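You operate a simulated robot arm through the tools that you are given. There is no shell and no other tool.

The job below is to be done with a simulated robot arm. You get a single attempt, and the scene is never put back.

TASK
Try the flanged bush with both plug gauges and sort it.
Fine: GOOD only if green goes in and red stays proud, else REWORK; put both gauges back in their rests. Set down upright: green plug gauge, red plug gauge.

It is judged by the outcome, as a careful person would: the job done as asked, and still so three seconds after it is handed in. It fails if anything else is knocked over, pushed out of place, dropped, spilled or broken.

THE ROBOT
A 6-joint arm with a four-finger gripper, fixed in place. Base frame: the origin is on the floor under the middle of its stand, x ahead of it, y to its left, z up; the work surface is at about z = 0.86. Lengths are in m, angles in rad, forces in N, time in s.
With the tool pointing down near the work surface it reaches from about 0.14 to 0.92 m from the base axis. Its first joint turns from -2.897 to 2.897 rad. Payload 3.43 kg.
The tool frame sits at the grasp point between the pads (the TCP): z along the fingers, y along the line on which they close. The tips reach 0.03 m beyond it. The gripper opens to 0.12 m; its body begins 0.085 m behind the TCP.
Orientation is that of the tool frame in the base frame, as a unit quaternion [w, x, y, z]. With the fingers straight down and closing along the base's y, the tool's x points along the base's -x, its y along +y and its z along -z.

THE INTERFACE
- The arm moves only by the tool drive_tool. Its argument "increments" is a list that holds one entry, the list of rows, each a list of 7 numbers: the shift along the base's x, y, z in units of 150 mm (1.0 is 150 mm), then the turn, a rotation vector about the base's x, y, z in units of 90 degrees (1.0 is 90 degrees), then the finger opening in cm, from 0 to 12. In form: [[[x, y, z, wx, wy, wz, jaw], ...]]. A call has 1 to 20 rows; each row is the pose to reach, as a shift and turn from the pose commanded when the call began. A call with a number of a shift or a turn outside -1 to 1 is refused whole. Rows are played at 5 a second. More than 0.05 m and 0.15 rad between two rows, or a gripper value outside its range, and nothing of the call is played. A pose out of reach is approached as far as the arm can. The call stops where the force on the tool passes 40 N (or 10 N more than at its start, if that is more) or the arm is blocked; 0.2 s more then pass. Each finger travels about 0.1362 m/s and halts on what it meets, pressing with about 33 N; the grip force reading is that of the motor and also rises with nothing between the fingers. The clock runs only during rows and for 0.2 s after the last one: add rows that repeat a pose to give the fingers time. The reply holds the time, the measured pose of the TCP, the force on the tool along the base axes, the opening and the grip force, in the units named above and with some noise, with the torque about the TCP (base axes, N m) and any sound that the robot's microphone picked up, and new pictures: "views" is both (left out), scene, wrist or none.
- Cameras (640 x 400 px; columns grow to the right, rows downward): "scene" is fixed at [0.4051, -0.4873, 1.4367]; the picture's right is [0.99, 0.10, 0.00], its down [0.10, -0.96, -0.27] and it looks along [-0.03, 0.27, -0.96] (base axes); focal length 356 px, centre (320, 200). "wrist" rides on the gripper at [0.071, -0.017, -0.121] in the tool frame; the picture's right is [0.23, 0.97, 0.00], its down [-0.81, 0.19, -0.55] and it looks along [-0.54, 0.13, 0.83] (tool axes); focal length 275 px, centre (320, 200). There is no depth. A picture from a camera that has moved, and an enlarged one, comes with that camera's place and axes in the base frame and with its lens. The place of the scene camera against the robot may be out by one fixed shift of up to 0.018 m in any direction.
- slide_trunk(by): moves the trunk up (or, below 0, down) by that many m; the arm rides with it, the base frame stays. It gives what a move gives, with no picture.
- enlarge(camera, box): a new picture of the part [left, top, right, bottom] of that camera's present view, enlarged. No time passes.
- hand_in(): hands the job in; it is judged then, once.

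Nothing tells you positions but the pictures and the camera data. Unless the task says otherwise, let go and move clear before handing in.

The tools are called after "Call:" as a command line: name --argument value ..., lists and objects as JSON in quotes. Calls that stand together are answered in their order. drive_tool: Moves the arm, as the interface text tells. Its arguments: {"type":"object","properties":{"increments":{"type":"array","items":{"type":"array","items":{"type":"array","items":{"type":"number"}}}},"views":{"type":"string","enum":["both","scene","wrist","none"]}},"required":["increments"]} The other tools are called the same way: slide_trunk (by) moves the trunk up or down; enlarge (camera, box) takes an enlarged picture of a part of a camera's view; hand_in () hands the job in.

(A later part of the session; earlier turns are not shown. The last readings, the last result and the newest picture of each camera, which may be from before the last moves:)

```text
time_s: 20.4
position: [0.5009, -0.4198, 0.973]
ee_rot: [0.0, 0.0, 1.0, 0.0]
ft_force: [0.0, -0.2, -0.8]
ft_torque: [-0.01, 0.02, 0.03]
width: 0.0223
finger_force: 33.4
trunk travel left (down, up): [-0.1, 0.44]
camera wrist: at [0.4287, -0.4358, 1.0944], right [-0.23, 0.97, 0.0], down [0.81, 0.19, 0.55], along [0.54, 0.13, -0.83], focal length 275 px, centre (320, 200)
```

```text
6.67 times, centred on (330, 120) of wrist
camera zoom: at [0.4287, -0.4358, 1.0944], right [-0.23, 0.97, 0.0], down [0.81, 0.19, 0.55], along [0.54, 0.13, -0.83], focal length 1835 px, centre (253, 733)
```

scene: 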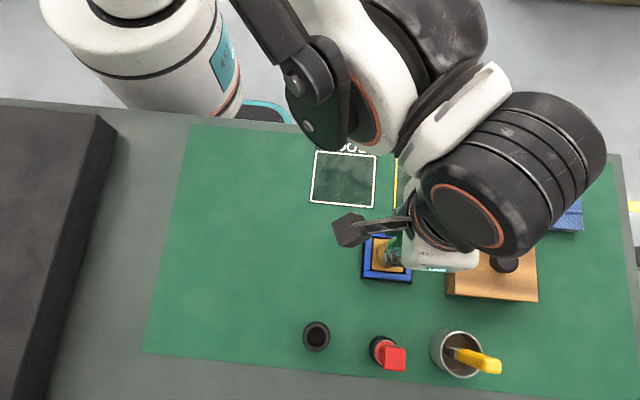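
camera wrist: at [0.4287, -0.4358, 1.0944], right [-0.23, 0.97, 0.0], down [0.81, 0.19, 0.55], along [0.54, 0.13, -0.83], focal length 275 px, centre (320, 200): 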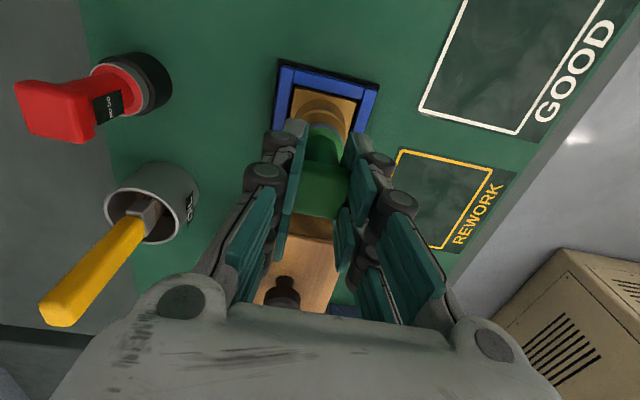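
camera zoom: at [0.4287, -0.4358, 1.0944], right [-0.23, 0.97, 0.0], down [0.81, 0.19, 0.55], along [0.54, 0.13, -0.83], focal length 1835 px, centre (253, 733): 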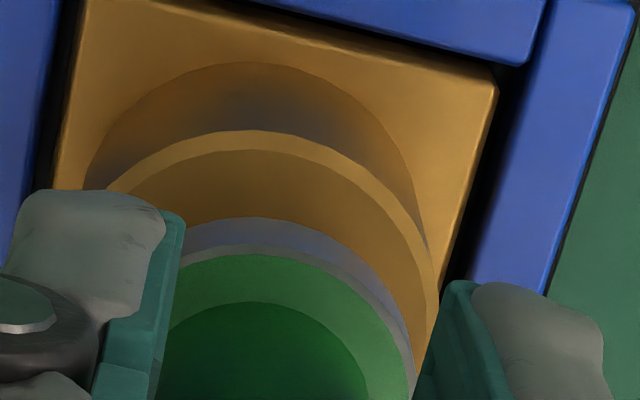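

Still no force, so the pin may already be entering. I'll keep going down slowly.

Call:
drive_tool --increments '[[[0, 0, -0.007, 0, 0, 0, 1], [0, 0, -0.013, 0, 0, 0, 1], [0, 0, -0.02, 0, 0, 0, 1], [0, 0, -0.027, 0, 0, 0, 1], [0, 0, -0.033, 0, 0, 0, 1], [0, 0, -0.033, 0, 0, 0, 1]]]' --views "none"

```text
time_s: 21.8
position: [0.4997, -0.4183, 0.9678]
ee_rot: [0.0, 0.0, 1.0, 0.001]
ft_force: [0.7, 0.3, -0.3]
ft_torque: [0.0, -0.01, -0.02]
width: 0.0222
finger_force: 33.0
trunk travel left (down, up): [-0.1, 0.44]
```

Call:
drive_tool --increments '[[[0, 0, -0.007, 0, 0, 0, 1], [0, 0, -0.013, 0, 0, 0, 1], [0, 0, -0.02, 0, 0, 0, 1], [0, 0, -0.027, 0, 0, 0, 1], [0, 0, -0.027, 0, 0, 0, 1]]]' --views "wrist"

Call:
enlarge --camera "wrist" --box '[290, 90, 370, 150]'

```text
time_s: 23.0
position: [0.4994, -0.4205, 0.9644]
ee_rot: [0.0, -0.001, 1.0, 0.0]
ft_force: [-0.2, 0.0, -1.5]
ft_torque: [0.01, -0.01, -0.02]
width: 0.0224
finger_force: 33.0
trunk travel left (down, up): [-0.1, 0.44]
camera wrist: at [0.4286, -0.436, 1.0854], right [-0.23, 0.97, 0.0], down [0.81, 0.19, 0.55], along [0.54, 0.13, -0.83], focal length 275 px, centre (320, 200)
```

wrist: 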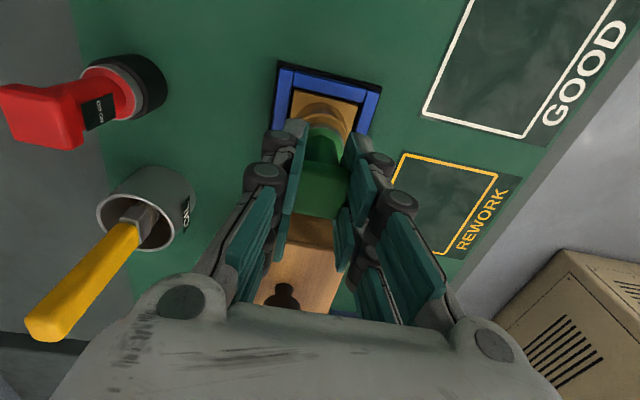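

```text
6.67 times, centred on (330, 120) of wrist
camera zoom: at [0.4286, -0.436, 1.0854], right [-0.23, 0.97, 0.0], down [0.81, 0.19, 0.55], along [0.54, 0.13, -0.83], focal length 1835 px, centre (253, 733)
```

zoom: 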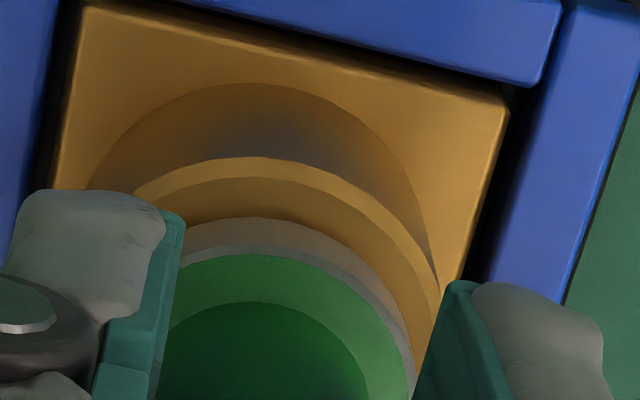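

The collar is close to the bush face and there's still no resistance. I'll continue down to find where it seats.

Call:
drive_tool --increments '[[[0, 0, -0.007, 0, 0, 0, 1], [0, 0, -0.013, 0, 0, 0, 1], [0, 0, -0.02, 0, 0, 0, 1], [0, 0, -0.02, 0, 0, 0, 1]]]' --views "none"

```text
time_s: 24.0
position: [0.4994, -0.4191, 0.9628]
ee_rot: [0.001, 0.0, 1.0, -0.001]
ft_force: [6.5, -6.1, 25.1]
ft_torque: [-0.2, -0.26, 0.04]
width: 0.0223
finger_force: 33.2
trunk travel left (down, up): [-0.1, 0.44]
```

Contact: 25 N upward at a TCP height of about 0.962. I'll check in the picture whether the collar is flush on the bush.

Call:
enlarge --camera "wrist" --box '[290, 90, 370, 150]'

Call:
enlarge --camera "wrist" --box '[310, 105, 350, 135]'

Call:
enlarge --camera "scene" --box '[350, 210, 430, 290]'

```text
6.67 times, centred on (330, 120) of wrist
camera zoom: at [0.4283, -0.4355, 1.0836], right [-0.23, 0.97, 0.0], down [0.81, 0.19, 0.55], along [0.54, 0.13, -0.83], focal length 1835 px, centre (253, 733)
```

zoom: 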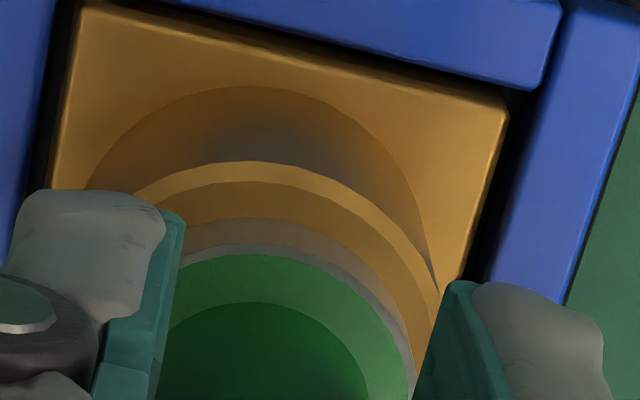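

```text
13.33 times, centred on (330, 120) of wrist
camera zoom: at [0.4283, -0.4355, 1.0836], right [-0.23, 0.97, 0.0], down [0.81, 0.19, 0.55], along [0.54, 0.13, -0.83], focal length 3670 px, centre (187, 1267)
```

zoom: 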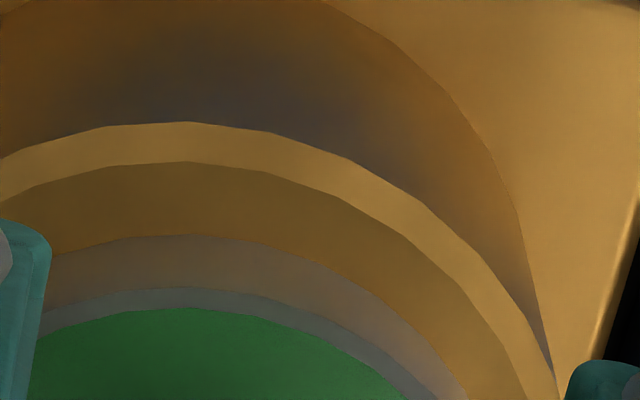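

```text
5.00 times, centred on (390, 250) of scene
camera zoom: at [0.4051, -0.4873, 1.4367], right [0.99, 0.1, 0.0], down [0.1, -0.96, -0.27], along [-0.03, 0.27, -0.96], focal length 1781 px, centre (-30, -50)
```

zoom: 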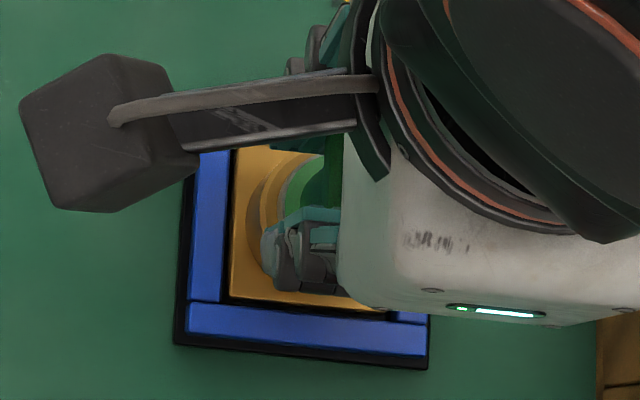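

The green gauge went in by about 20 mm with no resistance until its collar seated on the bush face, so green GOES. I'll withdraw it straight up and check that the bush stays in its nest.

Call:
drive_tool --increments '[[[0, 0, 0.02, 0, 0, 0, 1], [0, 0, 0.05, 0, 0, 0, 1], [0, 0, 0.1, 0, 0, 0, 1], [0, 0, 0.16, 0, 0, 0, 1], [0, 0, 0.24, 0, 0, 0, 1], [0, 0, 0.34, 0, 0, 0, 1], [0, 0, 0.46, 0, 0, 0, 1], [0, 0, 0.58, 0, 0, 0, 1], [0, 0, 0.58, 0, 0, 0, 1]]]' --views "both"

Call:
enlarge --camera "wrist" --box '[260, 50, 380, 150]'

```text
time_s: 26.0
position: [0.4993, -0.4197, 1.0488]
ee_rot: [0.0, 0.0, 1.0, 0.0]
ft_force: [-0.7, -0.2, -1.2]
ft_torque: [0.02, 0.0, 0.01]
width: 0.0222
finger_force: 32.8
trunk travel left (down, up): [-0.1, 0.44]
camera wrist: at [0.4287, -0.4359, 1.1698], right [-0.23, 0.97, 0.0], down [0.81, 0.19, 0.55], along [0.54, 0.13, -0.83], focal length 275 px, centre (320, 200)
```

scene: 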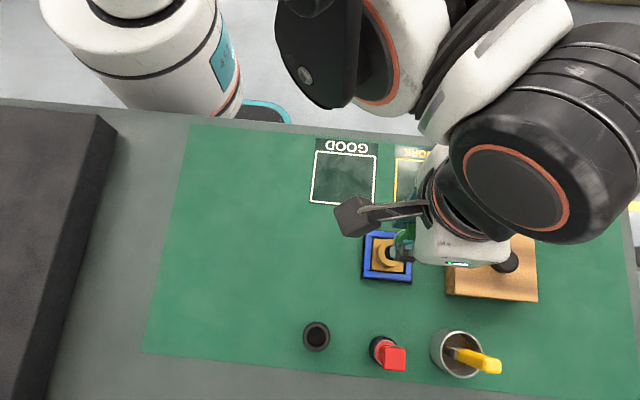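
wrist: 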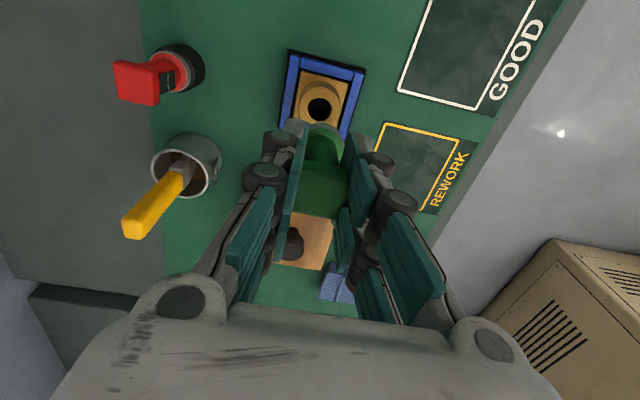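

```text
4.00 times, centred on (320, 100) of wrist
camera zoom: at [0.4287, -0.4359, 1.1698], right [-0.23, 0.97, 0.0], down [0.81, 0.19, 0.55], along [0.54, 0.13, -0.83], focal length 1101 px, centre (320, 600)
```

zoom: 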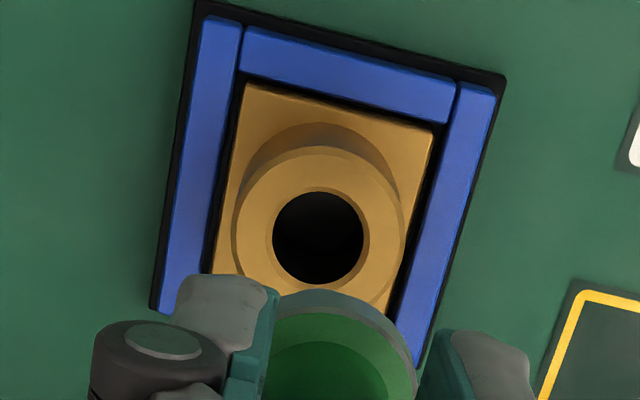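

The bush stayed in the nest. Now I carry the green gauge back above its rest, to the same pose where I picked it up.

Call:
drive_tool --increments '[[[-0.08, -0.1, 0.1, 0, 0, 0, 1], [-0.17, -0.22, 0.15, 0, 0, 0, 1], [-0.26, -0.34, 0.15, 0, 0, 0, 1], [-0.35, -0.46, 0.15, 0, 0, 0, 1], [-0.44, -0.58, 0.15, 0, 0, 0, 1], [-0.53, -0.7, 0.15, 0, 0, 0, 1], [-0.61, -0.8, 0.15, 0, 0, 0, 1], [-0.671, -0.875, 0.1, 0, 0, 0, 1], [-0.671, -0.875, 0.05, 0, 0, 0, 1], [-0.671, -0.875, 0.0, 0, 0, 0, 1], [-0.671, -0.875, 0.0, 0, 0, 0, 1]]]' --views "wrist"

Call:
enlarge --camera "wrist" --box '[270, 60, 380, 160]'

```text
time_s: 28.4
position: [0.3988, -0.5521, 1.0493]
ee_rot: [0.001, 0.0, 1.0, 0.0]
ft_force: [-0.1, 0.1, -1.5]
ft_torque: [0.03, -0.03, 0.0]
width: 0.0221
finger_force: 32.9
trunk travel left (down, up): [-0.1, 0.44]
camera wrist: at [0.3276, -0.5675, 1.1693], right [-0.23, 0.97, 0.0], down [0.81, 0.19, 0.55], along [0.54, 0.13, -0.83], focal length 275 px, centre (320, 200)
```

wrist: 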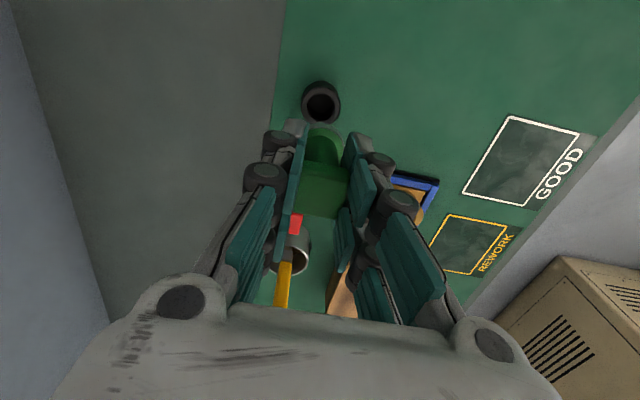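

```text
4.00 times, centred on (325, 110) of wrist
camera zoom: at [0.3276, -0.5675, 1.1693], right [-0.23, 0.97, 0.0], down [0.81, 0.19, 0.55], along [0.54, 0.13, -0.83], focal length 1101 px, centre (300, 560)
```

zoom: 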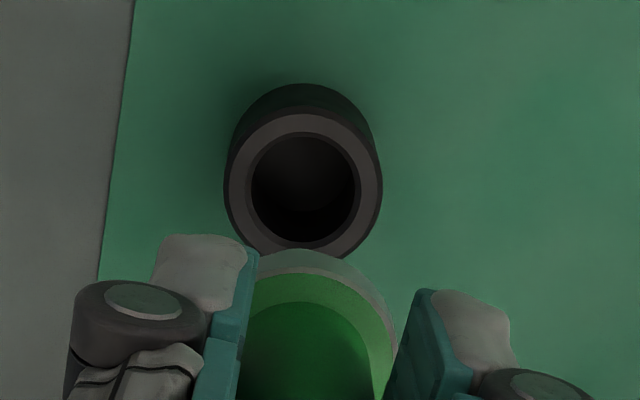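

The pin is aligned with the cup to within 2 mm, and the clearance is about 3 mm. I'll lower it to the seat.

Call:
drive_tool --increments '[[[0, 0, -0.1, 0, 0, 0, 1], [0, 0, -0.2, 0, 0, 0, 1], [0, 0, -0.3, 0, 0, 0, 1], [0, 0, -0.38, 0, 0, 0, 1], [0, 0, -0.45, 0, 0, 0, 1], [0, 0, -0.52, 0, 0, 0, 1], [0, 0, -0.57, 0, 0, 0, 1], [0, 0, -0.61, 0, 0, 0, 1], [0, 0, -0.63, 0, 0, 0, 1], [0, 0, -0.645, 0, 0, 0, 1], [0, 0, -0.652, 0, 0, 0, 1], [0, 0, -0.657, 0, 0, 0, 1], [0, 0, -0.657, 0, 0, 0, 1]]]' --views "wrist"

```text
time_s: 31.2
position: [0.3986, -0.5514, 0.9491]
ee_rot: [0.0, 0.0, 1.0, 0.0]
ft_force: [-0.2, -1.6, 5.2]
ft_torque: [-0.05, 0.03, 0.0]
width: 0.0222
finger_force: 32.7
trunk travel left (down, up): [-0.1, 0.44]
camera wrist: at [0.328, -0.5668, 1.0709], right [-0.23, 0.97, 0.0], down [0.81, 0.19, 0.55], along [0.54, 0.13, -0.83], focal length 275 px, centre (320, 200)
```

wrist: 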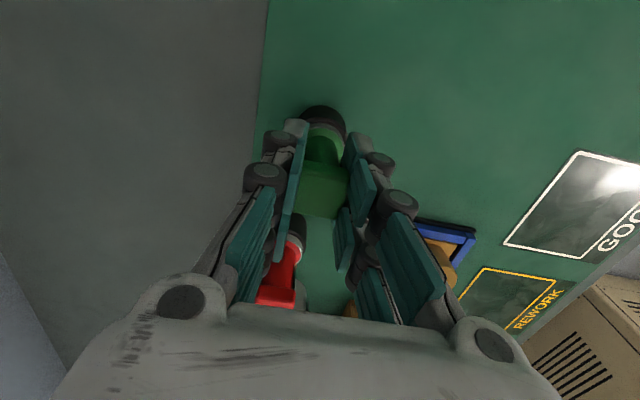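

It's seated with a light 5 N contact. I'll open and rise clear.

Call:
drive_tool --increments '[[[0, 0, 0, 0, 0, 0, 2.6], [0, 0, 0, 0, 0, 0, 4], [0, 0, 0, 0, 0, 0, 7], [0, 0, 0, 0, 0, 0, 10], [0, 0, 0, 0, 0, 0, 12], [0, 0, 0, 0, 0, 0, 12]]]' --views "wrist"

Call:
drive_tool --increments '[[[0, 0, 0.1, 0, 0, 0, 12], [0, 0, 0.25, 0, 0, 0, 12], [0, 0, 0.4, 0, 0, 0, 12], [0, 0, 0.55, 0, 0, 0, 12], [0, 0, 0.62, 0, 0, 0, 12], [0, 0, 0.62, 0, 0, 0, 12]]]' --views "both"

Call:
enlarge --camera "wrist" --box '[230, 60, 390, 260]'

```text
time_s: 32.6
position: [0.3988, -0.5508, 0.9497]
ee_rot: [0.0, -0.001, 1.0, 0.0]
ft_force: [-0.2, 0.1, -0.2]
ft_torque: [-0.04, -0.03, 0.0]
width: 0.1203
finger_force: 0.1
trunk travel left (down, up): [-0.1, 0.44]
camera wrist: at [0.3282, -0.5667, 1.0707], right [-0.23, 0.97, 0.0], down [0.81, 0.19, 0.55], along [0.54, 0.13, -0.83], focal length 275 px, centre (320, 200)
```

wrist: 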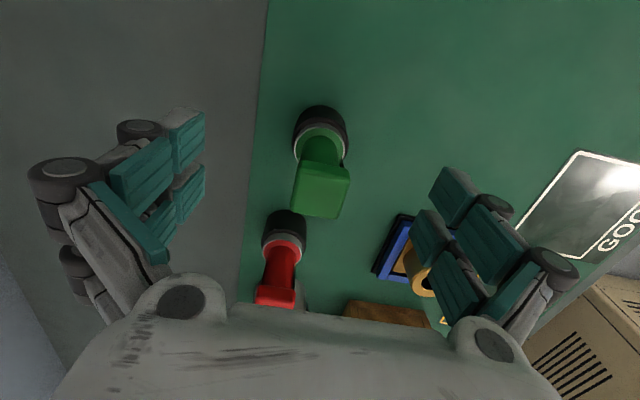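

```text
time_s: 34.0
position: [0.3979, -0.5513, 1.0425]
ee_rot: [0.0, 0.0, 1.0, 0.0]
ft_force: [-0.2, 0.6, 0.4]
ft_torque: [-0.01, 0.0, -0.04]
width: 0.1201
finger_force: 0.1
trunk travel left (down, up): [-0.1, 0.44]
camera wrist: at [0.3277, -0.567, 1.1637], right [-0.23, 0.97, 0.0], down [0.81, 0.19, 0.55], along [0.54, 0.13, -0.83], focal length 275 px, centre (320, 200)
```

scene: 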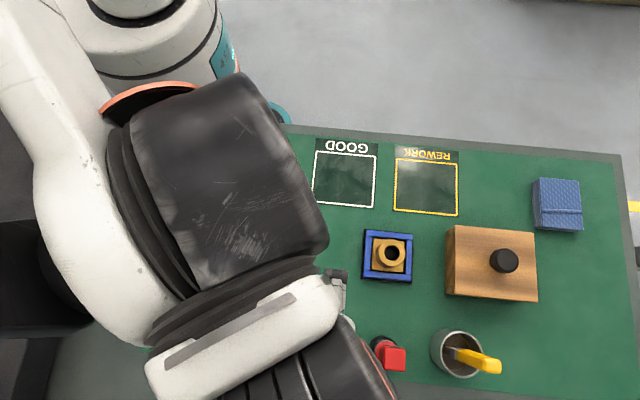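
wrist: 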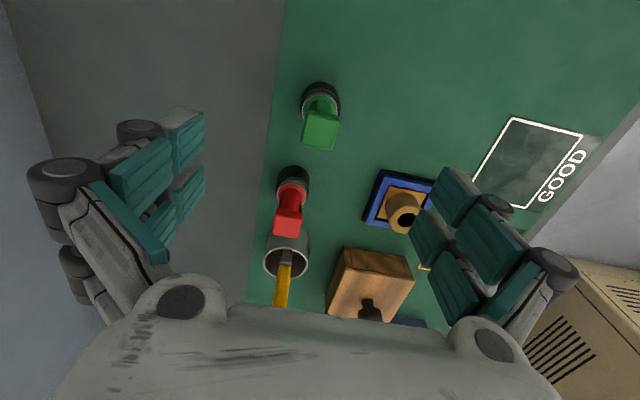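

```text
2.00 times, centred on (310, 160) of wrist
camera zoom: at [0.3277, -0.567, 1.1637], right [-0.23, 0.97, 0.0], down [0.81, 0.19, 0.55], along [0.54, 0.13, -0.83], focal length 551 px, centre (340, 280)
```

zoom: 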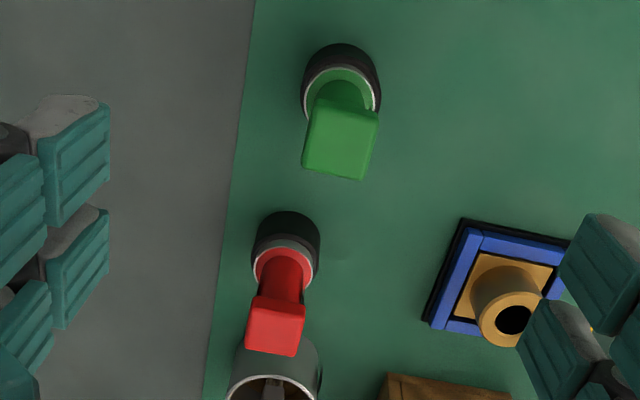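

Green is back in its rest, upright. Next I hover above the red gauge, keeping clear of the mug and its yellow handle.

Call:
drive_tool --increments '[[[0.1, -0.01, 0.1, 0, 0, 0, 12], [0.25, -0.02, 0.15, 0, 0, 0, 12], [0.4, -0.03, 0.15, 0, 0, 0, 12], [0.53, -0.045, 0.15, 0, 0, 0, 12], [0.637, -0.054, 0.1, 0, 0, 0, 12], [0.637, -0.054, 0.0, 0, 0, 0, 12], [0.637, -0.054, 0.0, 0, 0, 0, 12]]]' --views "both"

Call:
enlarge --camera "wrist" --box '[240, 60, 400, 180]'

Call:
enlarge --camera "wrist" --box '[280, 70, 360, 150]'

```text
time_s: 35.6
position: [0.4938, -0.5585, 1.0446]
ee_rot: [0.0, 0.0, 1.0, 0.0]
ft_force: [-0.3, -0.5, 0.2]
ft_torque: [0.01, 0.0, -0.03]
width: 0.1201
finger_force: 0.0
trunk travel left (down, up): [-0.1, 0.44]
camera wrist: at [0.4236, -0.5751, 1.1641], right [-0.23, 0.97, 0.0], down [0.81, 0.19, 0.55], along [0.54, 0.13, -0.83], focal length 275 px, centre (320, 200)
```

scene: 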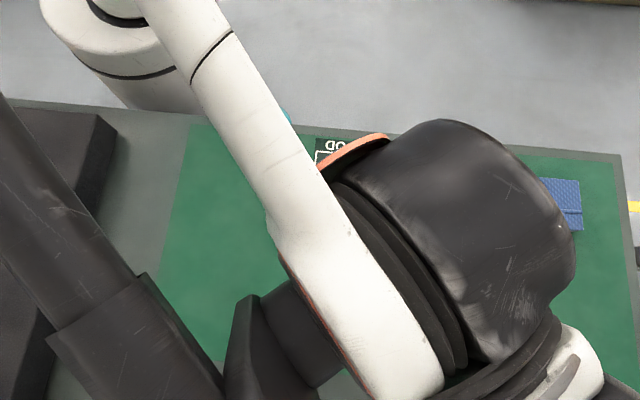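
wrist: 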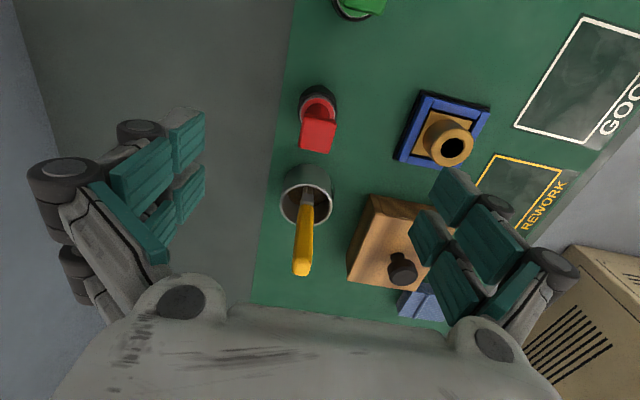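

```text
3.33 times, centred on (320, 120) of wrist
camera zoom: at [0.4236, -0.5751, 1.1641], right [-0.23, 0.97, 0.0], down [0.81, 0.19, 0.55], along [0.54, 0.13, -0.83], focal length 918 px, centre (320, 467)
```

zoom: 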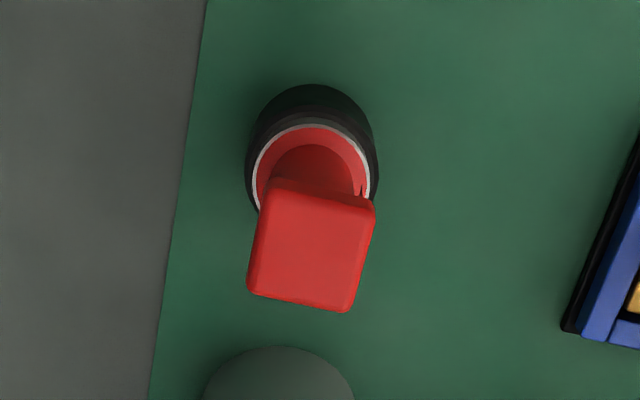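

```text
5.00 times, centred on (320, 110) of wrist
camera zoom: at [0.4236, -0.5751, 1.1641], right [-0.23, 0.97, 0.0], down [0.81, 0.19, 0.55], along [0.54, 0.13, -0.83], focal length 1376 px, centre (320, 650)
```

zoom: 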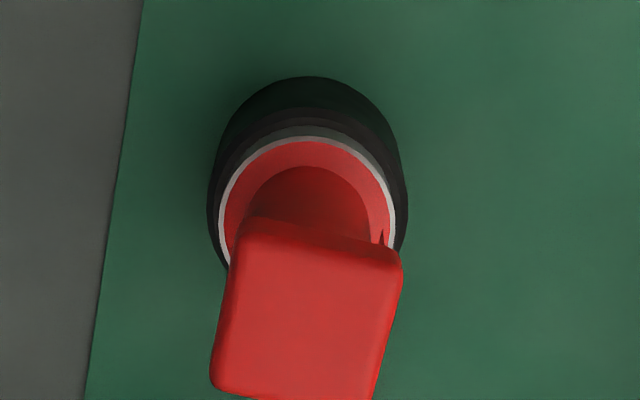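

Comparing this view with the green one, the red gauge sits about 5 mm farther in x than I estimated, at about (0.500, -0.559). I'll correct, go partway down and re-check.

Call:
drive_tool --increments '[[[0.035, -0.005, 0.0, 0, 0, 0, 12], [0.035, -0.005, -0.1, 0, 0, 0, 12], [0.035, -0.005, -0.2, 0, 0, 0, 12], [0.035, -0.005, -0.28, 0, 0, 0, 12], [0.035, -0.005, -0.28, 0, 0, 0, 12]]]' --views "wrist"

Call:
enlarge --camera "wrist" --box '[200, 60, 440, 260]'

```text
time_s: 36.8
position: [0.4997, -0.5599, 1.0007]
ee_rot: [0.0, 0.0, 1.0, 0.0]
ft_force: [0.0, 0.0, -0.5]
ft_torque: [0.0, -0.01, -0.01]
width: 0.1202
finger_force: 0.1
trunk travel left (down, up): [-0.1, 0.44]
camera wrist: at [0.4288, -0.576, 1.1216], right [-0.23, 0.97, 0.0], down [0.81, 0.19, 0.55], along [0.54, 0.13, -0.83], focal length 275 px, centre (320, 200)
```

wrist: 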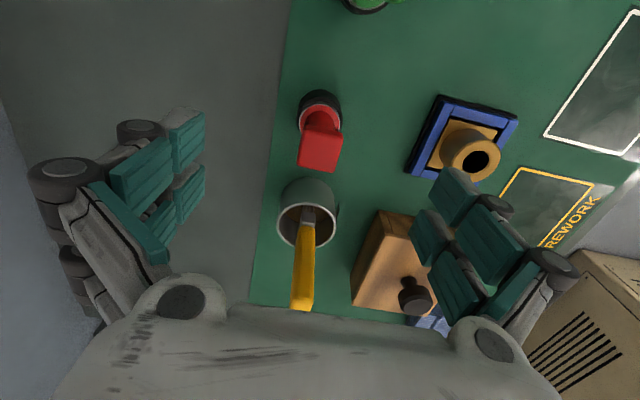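

```text
2.00 times, centred on (320, 160) of wrist
camera zoom: at [0.4288, -0.576, 1.1216], right [-0.23, 0.97, 0.0], down [0.81, 0.19, 0.55], along [0.54, 0.13, -0.83], focal length 551 px, centre (320, 280)
```

zoom: 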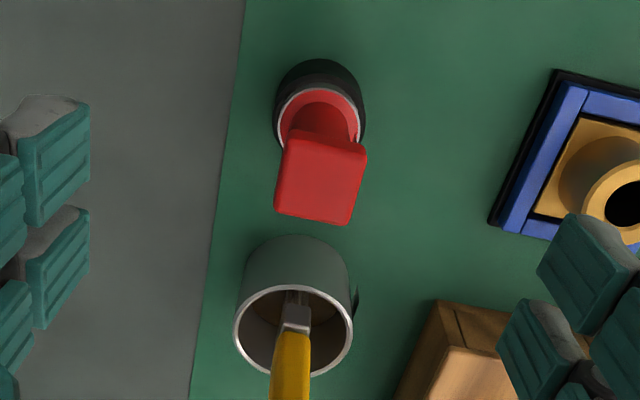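

The cap is centred and the mug's edge is about 5 cm from the gauge axis, so there's room for the fingers. I'll descend to the grip height.

Call:
drive_tool --increments '[[[0, 0, -0.08, 0, 0, 0, 12], [0, 0, -0.16, 0, 0, 0, 12], [0, 0, -0.23, 0, 0, 0, 12], [0, 0, -0.29, 0, 0, 0, 12], [0, 0, -0.33, 0, 0, 0, 12], [0, 0, -0.34, 0, 0, 0, 12], [0, 0, -0.34, 0, 0, 0, 12]]]' --views "wrist"

Call:
enlarge --camera "wrist" --box '[160, 60, 480, 260]'

```text
time_s: 38.4
position: [0.5004, -0.5599, 0.9492]
ee_rot: [-0.001, -0.001, 1.0, 0.0]
ft_force: [0.2, -0.1, -0.8]
ft_torque: [0.0, -0.01, 0.04]
width: 0.1199
finger_force: 0.1
trunk travel left (down, up): [-0.1, 0.44]
camera wrist: at [0.4289, -0.5758, 1.0707], right [-0.23, 0.97, 0.0], down [0.81, 0.19, 0.55], along [0.54, 0.13, -0.83], focal length 275 px, centre (320, 200)
```

wrist: 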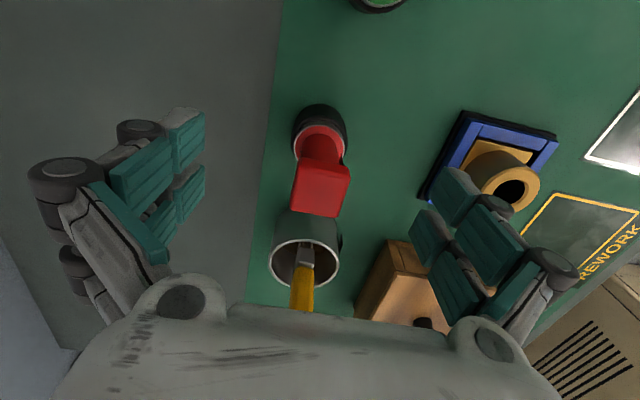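

```text
2.00 times, centred on (320, 160) of wrist
camera zoom: at [0.4289, -0.5758, 1.0707], right [-0.23, 0.97, 0.0], down [0.81, 0.19, 0.55], along [0.54, 0.13, -0.83], focal length 551 px, centre (320, 280)
```

zoom: 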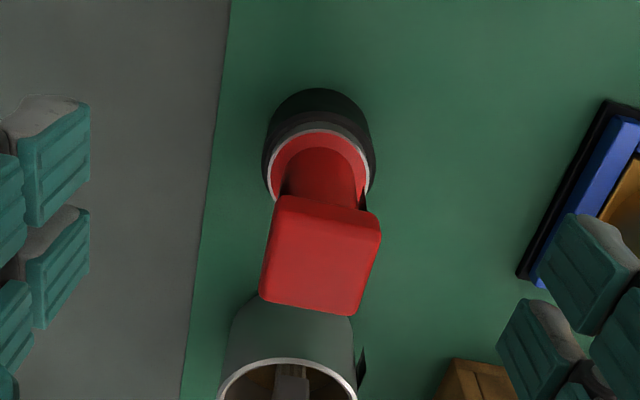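

The view matches the green gauge's pre-grip view almost exactly. I'll close on the red cap.

Call:
drive_tool --increments '[[[0, 0, 0, 0, 0, 0, 9], [0, 0, 0, 0, 0, 0, 6], [0, 0, 0, 0, 0, 0, 4], [0, 0, 0, 0, 0, 0, 3], [0, 0, 0, 0, 0, 0, 2], [0, 0, 0, 0, 0, 0, 1], [0, 0, 0, 0, 0, 0, 1], [0, 0, 0, 0, 0, 0, 1]]]' --views "wrist"

```text
time_s: 40.2
position: [0.4994, -0.5597, 0.9505]
ee_rot: [0.0, 0.0, 1.0, 0.0]
ft_force: [0.8, -0.7, 0.0]
ft_torque: [0.05, -0.01, 0.0]
width: 0.0227
finger_force: 32.7
trunk travel left (down, up): [-0.1, 0.44]
camera wrist: at [0.4289, -0.5758, 1.0708], right [-0.23, 0.97, 0.0], down [0.81, 0.19, 0.55], along [0.54, 0.13, -0.83], focal length 275 px, centre (320, 200)
```

wrist: 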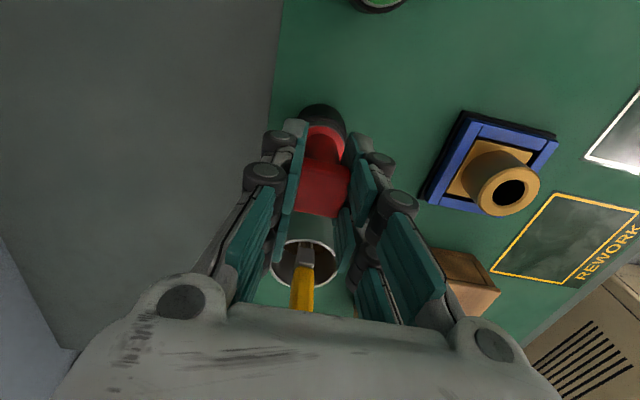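

Gripped at 22.7 mm and 33 N. I'll lift it straight up and compare its place in the grip with the green one.

Call:
drive_tool --increments '[[[0, 0, 0.03, 0, 0, 0, 1], [0, 0, 0.08, 0, 0, 0, 1], [0, 0, 0.14, 0, 0, 0, 1], [0, 0, 0.22, 0, 0, 0, 1], [0, 0, 0.32, 0, 0, 0, 1], [0, 0, 0.42, 0, 0, 0, 1], [0, 0, 0.52, 0, 0, 0, 1], [0, 0, 0.66, 0, 0, 0, 1], [0, 0, 0.8, 0, 0, 0, 1], [0, 0, 0.8, 0, 0, 0, 1]]]' --views "wrist"

Call:
enlarge --camera "wrist" --box '[295, 115, 355, 155]'

Call:
enlarge --camera "wrist" --box '[285, 155, 365, 225]'

```text
time_s: 42.4
position: [0.4999, -0.559, 1.0694]
ee_rot: [0.0, 0.0, 1.0, 0.0]
ft_force: [-0.4, 1.3, -0.9]
ft_torque: [0.02, 0.01, 0.0]
width: 0.0224
finger_force: 32.8
trunk travel left (down, up): [-0.1, 0.44]
camera wrist: at [0.429, -0.5752, 1.191], right [-0.23, 0.97, 0.0], down [0.81, 0.19, 0.55], along [0.54, 0.13, -0.83], focal length 275 px, centre (320, 200)
```

wrist: 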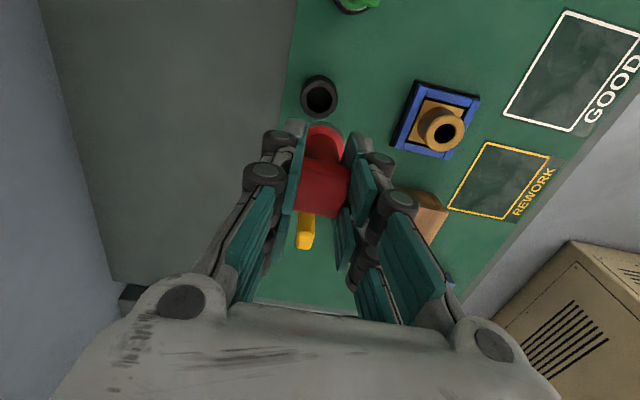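

```text
10.00 times, centred on (325, 135) of wrist
camera zoom: at [0.429, -0.5752, 1.191], right [-0.23, 0.97, 0.0], down [0.81, 0.19, 0.55], along [0.54, 0.13, -0.83], focal length 2753 px, centre (270, 850)
```

zoom: 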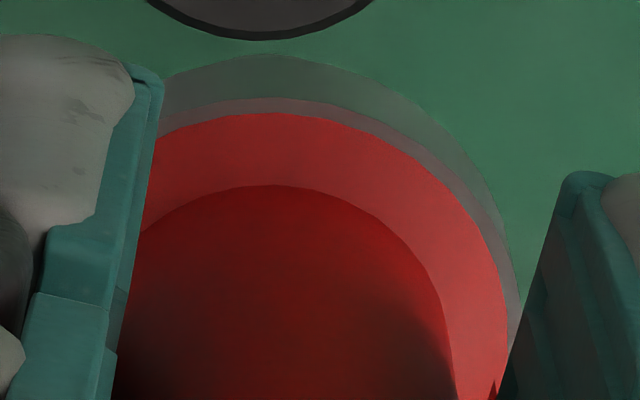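

```text
5.71 times, centred on (325, 190) of wrist
camera zoom: at [0.429, -0.5752, 1.191], right [-0.23, 0.97, 0.0], down [0.81, 0.19, 0.55], along [0.54, 0.13, -0.83], focal length 1573 px, centre (291, 257)
```

zoom: 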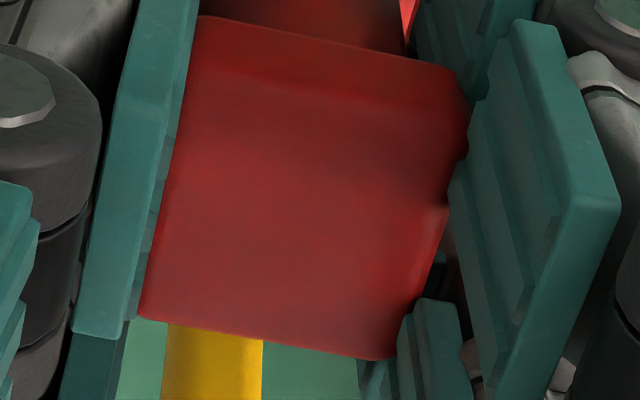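

Red sits within about 1 mm of where green sat in the grip. I'll carry it over the bush using the same target, corrected for that offset.

Call:
drive_tool --increments '[[[0, 0.1, 0, 0, 0, 0, 1], [0.001, 0.25, 0, 0, 0, 0, 1], [0.002, 0.4, 0, 0, 0, 0, 1], [0.003, 0.55, 0, 0, 0, 0, 1], [0.004, 0.7, 0, 0, 0, 0, 1], [0.004, 0.83, -0.05, 0, 0, 0, 1], [0.004, 0.932, -0.14, 0, 0, 0, 1], [0.004, 0.932, -0.3, 0, 0, 0, 1], [0.004, 0.932, -0.42, 0, 0, 0, 1], [0.004, 0.932, -0.47, 0, 0, 0, 1], [0.004, 0.932, -0.47, 0, 0, 0, 1]]]' --views "both"

Call:
enlarge --camera "wrist" --box '[290, 90, 370, 150]'

```text
time_s: 44.8
position: [0.5011, -0.4201, 0.9984]
ee_rot: [0.0, 0.0, 1.0, 0.0]
ft_force: [0.3, -0.4, -2.1]
ft_torque: [0.01, 0.01, 0.01]
width: 0.0222
finger_force: 32.9
trunk travel left (down, up): [-0.1, 0.44]
camera wrist: at [0.4296, -0.4357, 1.1202], right [-0.23, 0.97, 0.0], down [0.81, 0.19, 0.55], along [0.54, 0.13, -0.83], focal length 275 px, centre (320, 200)
```

scene: 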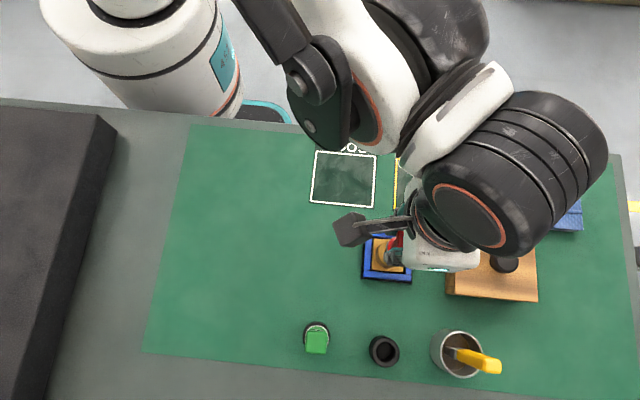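
wrist: 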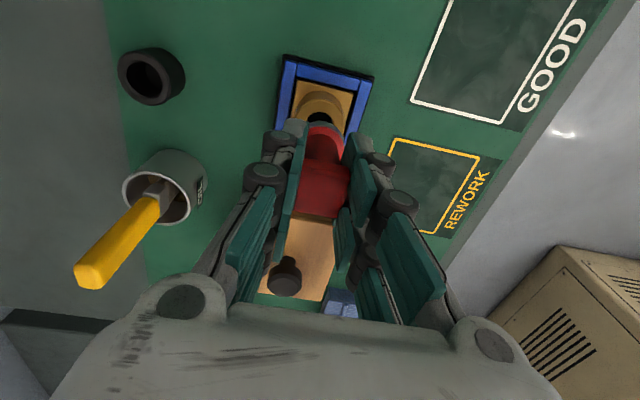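

```text
6.67 times, centred on (330, 120) of wrist
camera zoom: at [0.4296, -0.4357, 1.1202], right [-0.23, 0.97, 0.0], down [0.81, 0.19, 0.55], along [0.54, 0.13, -0.83], focal length 1835 px, centre (253, 733)
```

zoom: 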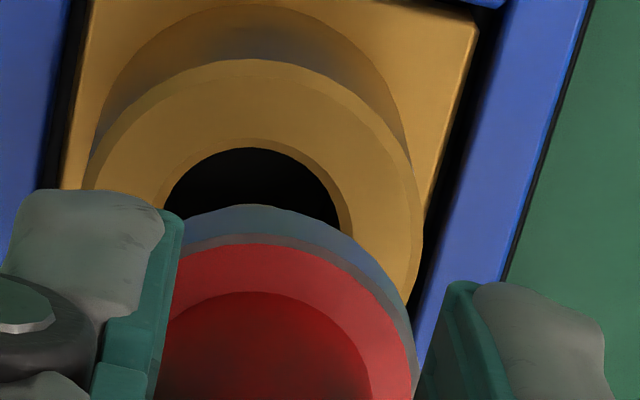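

The relative alignment is the same as it was for green. I'll lower slowly to feel whether red enters or sits proud.

Call:
drive_tool --increments '[[[0, 0, -0.03, 0, 0, 0, 1], [0, 0, -0.06, 0, 0, 0, 1], [0, 0, -0.08, 0, 0, 0, 1], [0, 0, -0.09, 0, 0, 0, 1], [0, 0, -0.1, 0, 0, 0, 1], [0, 0, -0.107, 0, 0, 0, 1], [0, 0, -0.113, 0, 0, 0, 1], [0, 0, -0.12, 0, 0, 0, 1], [0, 0, -0.12, 0, 0, 0, 1]]]' --views "none"

```text
time_s: 46.8
position: [0.5019, -0.4196, 0.9815]
ee_rot: [-0.001, 0.0, 1.0, 0.001]
ft_force: [1.1, -0.1, -0.7]
ft_torque: [0.01, 0.04, 0.0]
width: 0.0226
finger_force: 32.9
trunk travel left (down, up): [-0.1, 0.44]
```

Call:
drive_tool --increments '[[[0, 0, -0.003, 0, 0, 0, 1], [0, 0, -0.007, 0, 0, 0, 1], [0, 0, -0.01, 0, 0, 0, 1], [0, 0, -0.013, 0, 0, 0, 1], [0, 0, -0.013, 0, 0, 0, 1]]]' --views "none"

```text
time_s: 48.0
position: [0.4992, -0.4203, 0.9796]
ee_rot: [0.001, 0.0, 1.0, 0.0]
ft_force: [-0.5, 0.6, -0.4]
ft_torque: [0.01, -0.01, 0.0]
width: 0.0227
finger_force: 33.4
trunk travel left (down, up): [-0.1, 0.44]
```

Call:
drive_tool --increments '[[[0, 0, -0.003, 0, 0, 0, 1], [0, 0, -0.007, 0, 0, 0, 1], [0, 0, -0.01, 0, 0, 0, 1], [0, 0, -0.013, 0, 0, 0, 1], [0, 0, -0.013, 0, 0, 0, 1]]]' --views "none"

```text
time_s: 49.2
position: [0.5, -0.4194, 0.9778]
ee_rot: [-0.001, -0.001, 1.0, 0.0]
ft_force: [0.3, -0.4, -1.1]
ft_torque: [-0.01, -0.01, 0.01]
width: 0.0223
finger_force: 33.0
trunk travel left (down, up): [-0.1, 0.44]
```

Call:
drive_tool --increments '[[[0, 0, -0.003, 0, 0, 0, 1], [0, 0, -0.007, 0, 0, 0, 1], [0, 0, -0.01, 0, 0, 0, 1], [0, 0, -0.013, 0, 0, 0, 1], [0, 0, -0.013, 0, 0, 0, 1]]]' --views "none"

```text
time_s: 50.4
position: [0.5002, -0.4207, 0.9756]
ee_rot: [0.0, 0.0, 1.0, -0.001]
ft_force: [-0.1, 0.1, -1.1]
ft_torque: [-0.01, 0.01, 0.0]
width: 0.0224
finger_force: 32.9
trunk travel left (down, up): [-0.1, 0.44]
```

Call:
drive_tool --increments '[[[0, 0, -0.003, 0, 0, 0, 1], [0, 0, -0.007, 0, 0, 0, 1], [0, 0, -0.01, 0, 0, 0, 1], [0, 0, -0.013, 0, 0, 0, 1], [0, 0, -0.013, 0, 0, 0, 1]]]' --views "wrist"

Call:
enlarge --camera "wrist" --box '[290, 90, 370, 150]'

```text
time_s: 51.6
position: [0.5004, -0.421, 0.9742]
ee_rot: [0.0, -0.001, 1.0, 0.0]
ft_force: [1.1, 0.2, -1.0]
ft_torque: [0.04, -0.01, -0.01]
width: 0.0224
finger_force: 33.3
trunk travel left (down, up): [-0.1, 0.44]
camera wrist: at [0.4292, -0.4364, 1.0944], right [-0.23, 0.97, 0.0], down [0.81, 0.19, 0.55], along [0.54, 0.13, -0.83], focal length 275 px, centre (320, 200)
```

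wrist: 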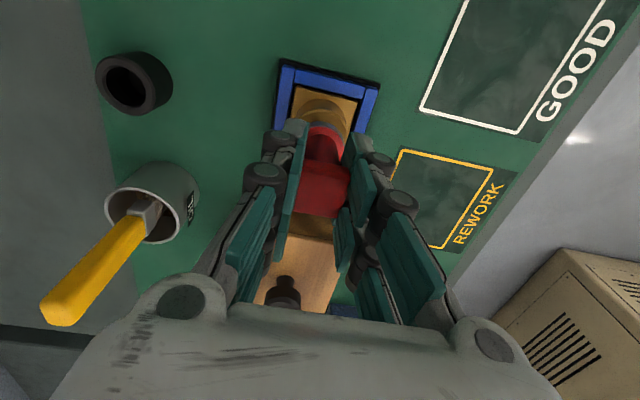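

```text
6.67 times, centred on (330, 120) of wrist
camera zoom: at [0.4292, -0.4364, 1.0944], right [-0.23, 0.97, 0.0], down [0.81, 0.19, 0.55], along [0.54, 0.13, -0.83], focal length 1835 px, centre (253, 733)
```

zoom: 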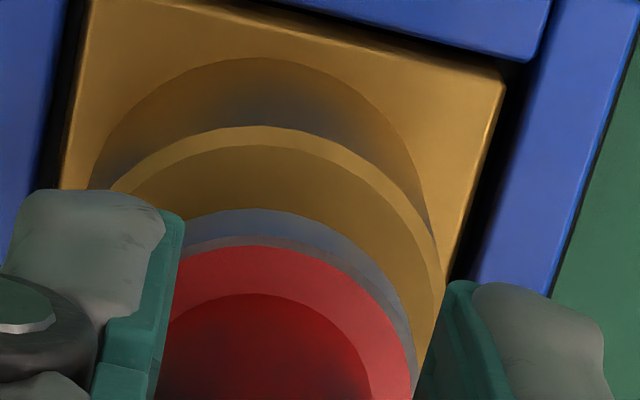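

Still no contact. I'll continue in 1 mm steps.

Call:
drive_tool --increments '[[[0, 0, -0.003, 0, 0, 0, 1], [0, 0, -0.007, 0, 0, 0, 1], [0, 0, -0.01, 0, 0, 0, 1], [0, 0, -0.013, 0, 0, 0, 1], [0, 0, -0.013, 0, 0, 0, 1]]]' --views "none"

```text
time_s: 52.8
position: [0.5, -0.4187, 0.9721]
ee_rot: [0.001, -0.001, 1.0, 0.0]
ft_force: [-0.2, 0.0, -0.3]
ft_torque: [0.0, 0.0, -0.01]
width: 0.0221
finger_force: 33.1
trunk travel left (down, up): [-0.1, 0.44]
```

Call:
drive_tool --increments '[[[0, 0, -0.003, 0, 0, 0, 1], [0, 0, -0.007, 0, 0, 0, 1], [0, 0, -0.01, 0, 0, 0, 1], [0, 0, -0.013, 0, 0, 0, 1], [0, 0, -0.013, 0, 0, 0, 1]]]' --views "none"

```text
time_s: 54.0
position: [0.5006, -0.4196, 0.9701]
ee_rot: [0.0, 0.0, 1.0, 0.0]
ft_force: [-0.2, 0.3, -1.6]
ft_torque: [-0.01, 0.0, 0.03]
width: 0.0223
finger_force: 33.5
trunk travel left (down, up): [-0.1, 0.44]
```

Call:
drive_tool --increments '[[[0, 0, -0.003, 0, 0, 0, 1], [0, 0, -0.007, 0, 0, 0, 1], [0, 0, -0.01, 0, 0, 0, 1], [0, 0, -0.013, 0, 0, 0, 1], [0, 0, -0.013, 0, 0, 0, 1]]]' --views "none"

```text
time_s: 55.2
position: [0.5005, -0.4199, 0.9684]
ee_rot: [0.0, 0.0, 1.0, 0.0]
ft_force: [0.1, 0.4, 0.0]
ft_torque: [0.0, -0.04, 0.06]
width: 0.0223
finger_force: 32.6
trunk travel left (down, up): [-0.1, 0.44]
```

Call:
drive_tool --increments '[[[0, 0, -0.003, 0, 0, 0, 1], [0, 0, -0.007, 0, 0, 0, 1], [0, 0, -0.01, 0, 0, 0, 1], [0, 0, -0.013, 0, 0, 0, 1], [0, 0, -0.013, 0, 0, 0, 1]]]' --views "none"

```text
time_s: 56.4
position: [0.4999, -0.4205, 0.9661]
ee_rot: [0.0, 0.0, 1.0, 0.0]
ft_force: [-0.3, 0.3, -0.8]
ft_torque: [-0.01, -0.03, -0.01]
width: 0.0224
finger_force: 32.9
trunk travel left (down, up): [-0.1, 0.44]
```

Call:
drive_tool --increments '[[[0, 0, -0.003, 0, 0, 0, 1], [0, 0, -0.007, 0, 0, 0, 1], [0, 0, -0.01, 0, 0, 0, 1], [0, 0, -0.01, 0, 0, 0, 1]]]' --views "none"

```text
time_s: 57.4
position: [0.5002, -0.4205, 0.9644]
ee_rot: [0.0, 0.0, 1.0, 0.0]
ft_force: [0.5, 0.2, -0.6]
ft_torque: [0.0, -0.01, -0.02]
width: 0.0221
finger_force: 33.4
trunk travel left (down, up): [-0.1, 0.44]
```

Call:
drive_tool --increments '[[[0, 0, -0.003, 0, 0, 0, 1], [0, 0, -0.007, 0, 0, 0, 1], [0, 0, -0.01, 0, 0, 0, 1], [0, 0, -0.01, 0, 0, 0, 1]]]' --views "wrist"

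Call:
enlarge --camera "wrist" --box '[290, 90, 370, 150]'

```text
time_s: 58.4
position: [0.4998, -0.4199, 0.9634]
ee_rot: [0.0, -0.001, 1.0, 0.0]
ft_force: [0.0, 0.4, -1.7]
ft_torque: [0.0, -0.01, -0.01]
width: 0.0224
finger_force: 32.8
trunk travel left (down, up): [-0.1, 0.44]
camera wrist: at [0.4293, -0.436, 1.0839], right [-0.23, 0.97, 0.0], down [0.81, 0.19, 0.55], along [0.54, 0.13, -0.83], focal length 275 px, centre (320, 200)
```

wrist: 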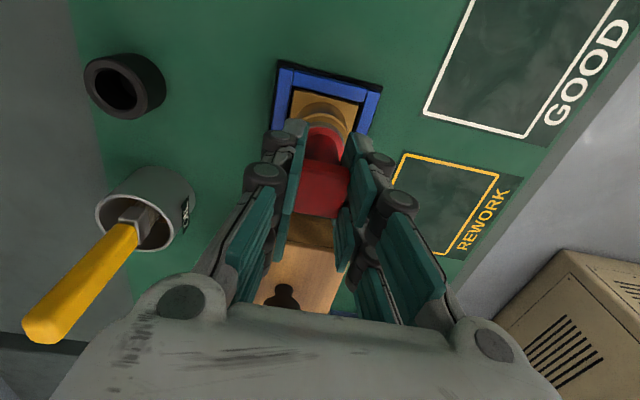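

```text
6.67 times, centred on (330, 120) of wrist
camera zoom: at [0.4293, -0.436, 1.0839], right [-0.23, 0.97, 0.0], down [0.81, 0.19, 0.55], along [0.54, 0.13, -0.83], focal length 1835 px, centre (253, 733)
```

zoom: 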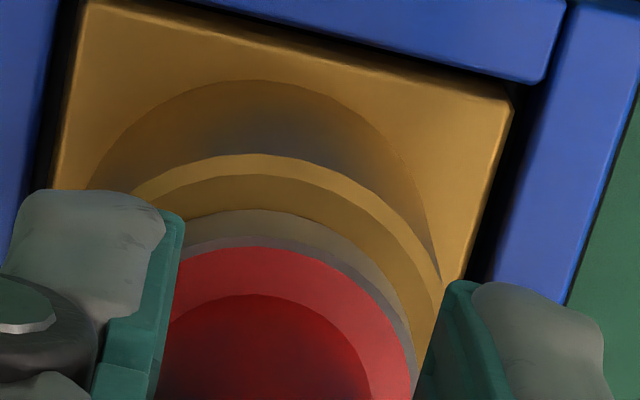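

Red is also nearly down with no resistance. I'll go on to find where it seats.

Call:
drive_tool --increments '[[[0, 0, -0.003, 0, 0, 0, 1], [0, 0, -0.007, 0, 0, 0, 1], [0, 0, -0.007, 0, 0, 0, 1]]]' --views "none"

```text
time_s: 59.2
position: [0.5002, -0.4193, 0.9617]
ee_rot: [0.0, 0.0, 1.0, 0.0]
ft_force: [1.9, -2.7, 12.0]
ft_torque: [0.02, -0.09, 0.0]
width: 0.0224
finger_force: 33.1
trunk travel left (down, up): [-0.1, 0.44]
```

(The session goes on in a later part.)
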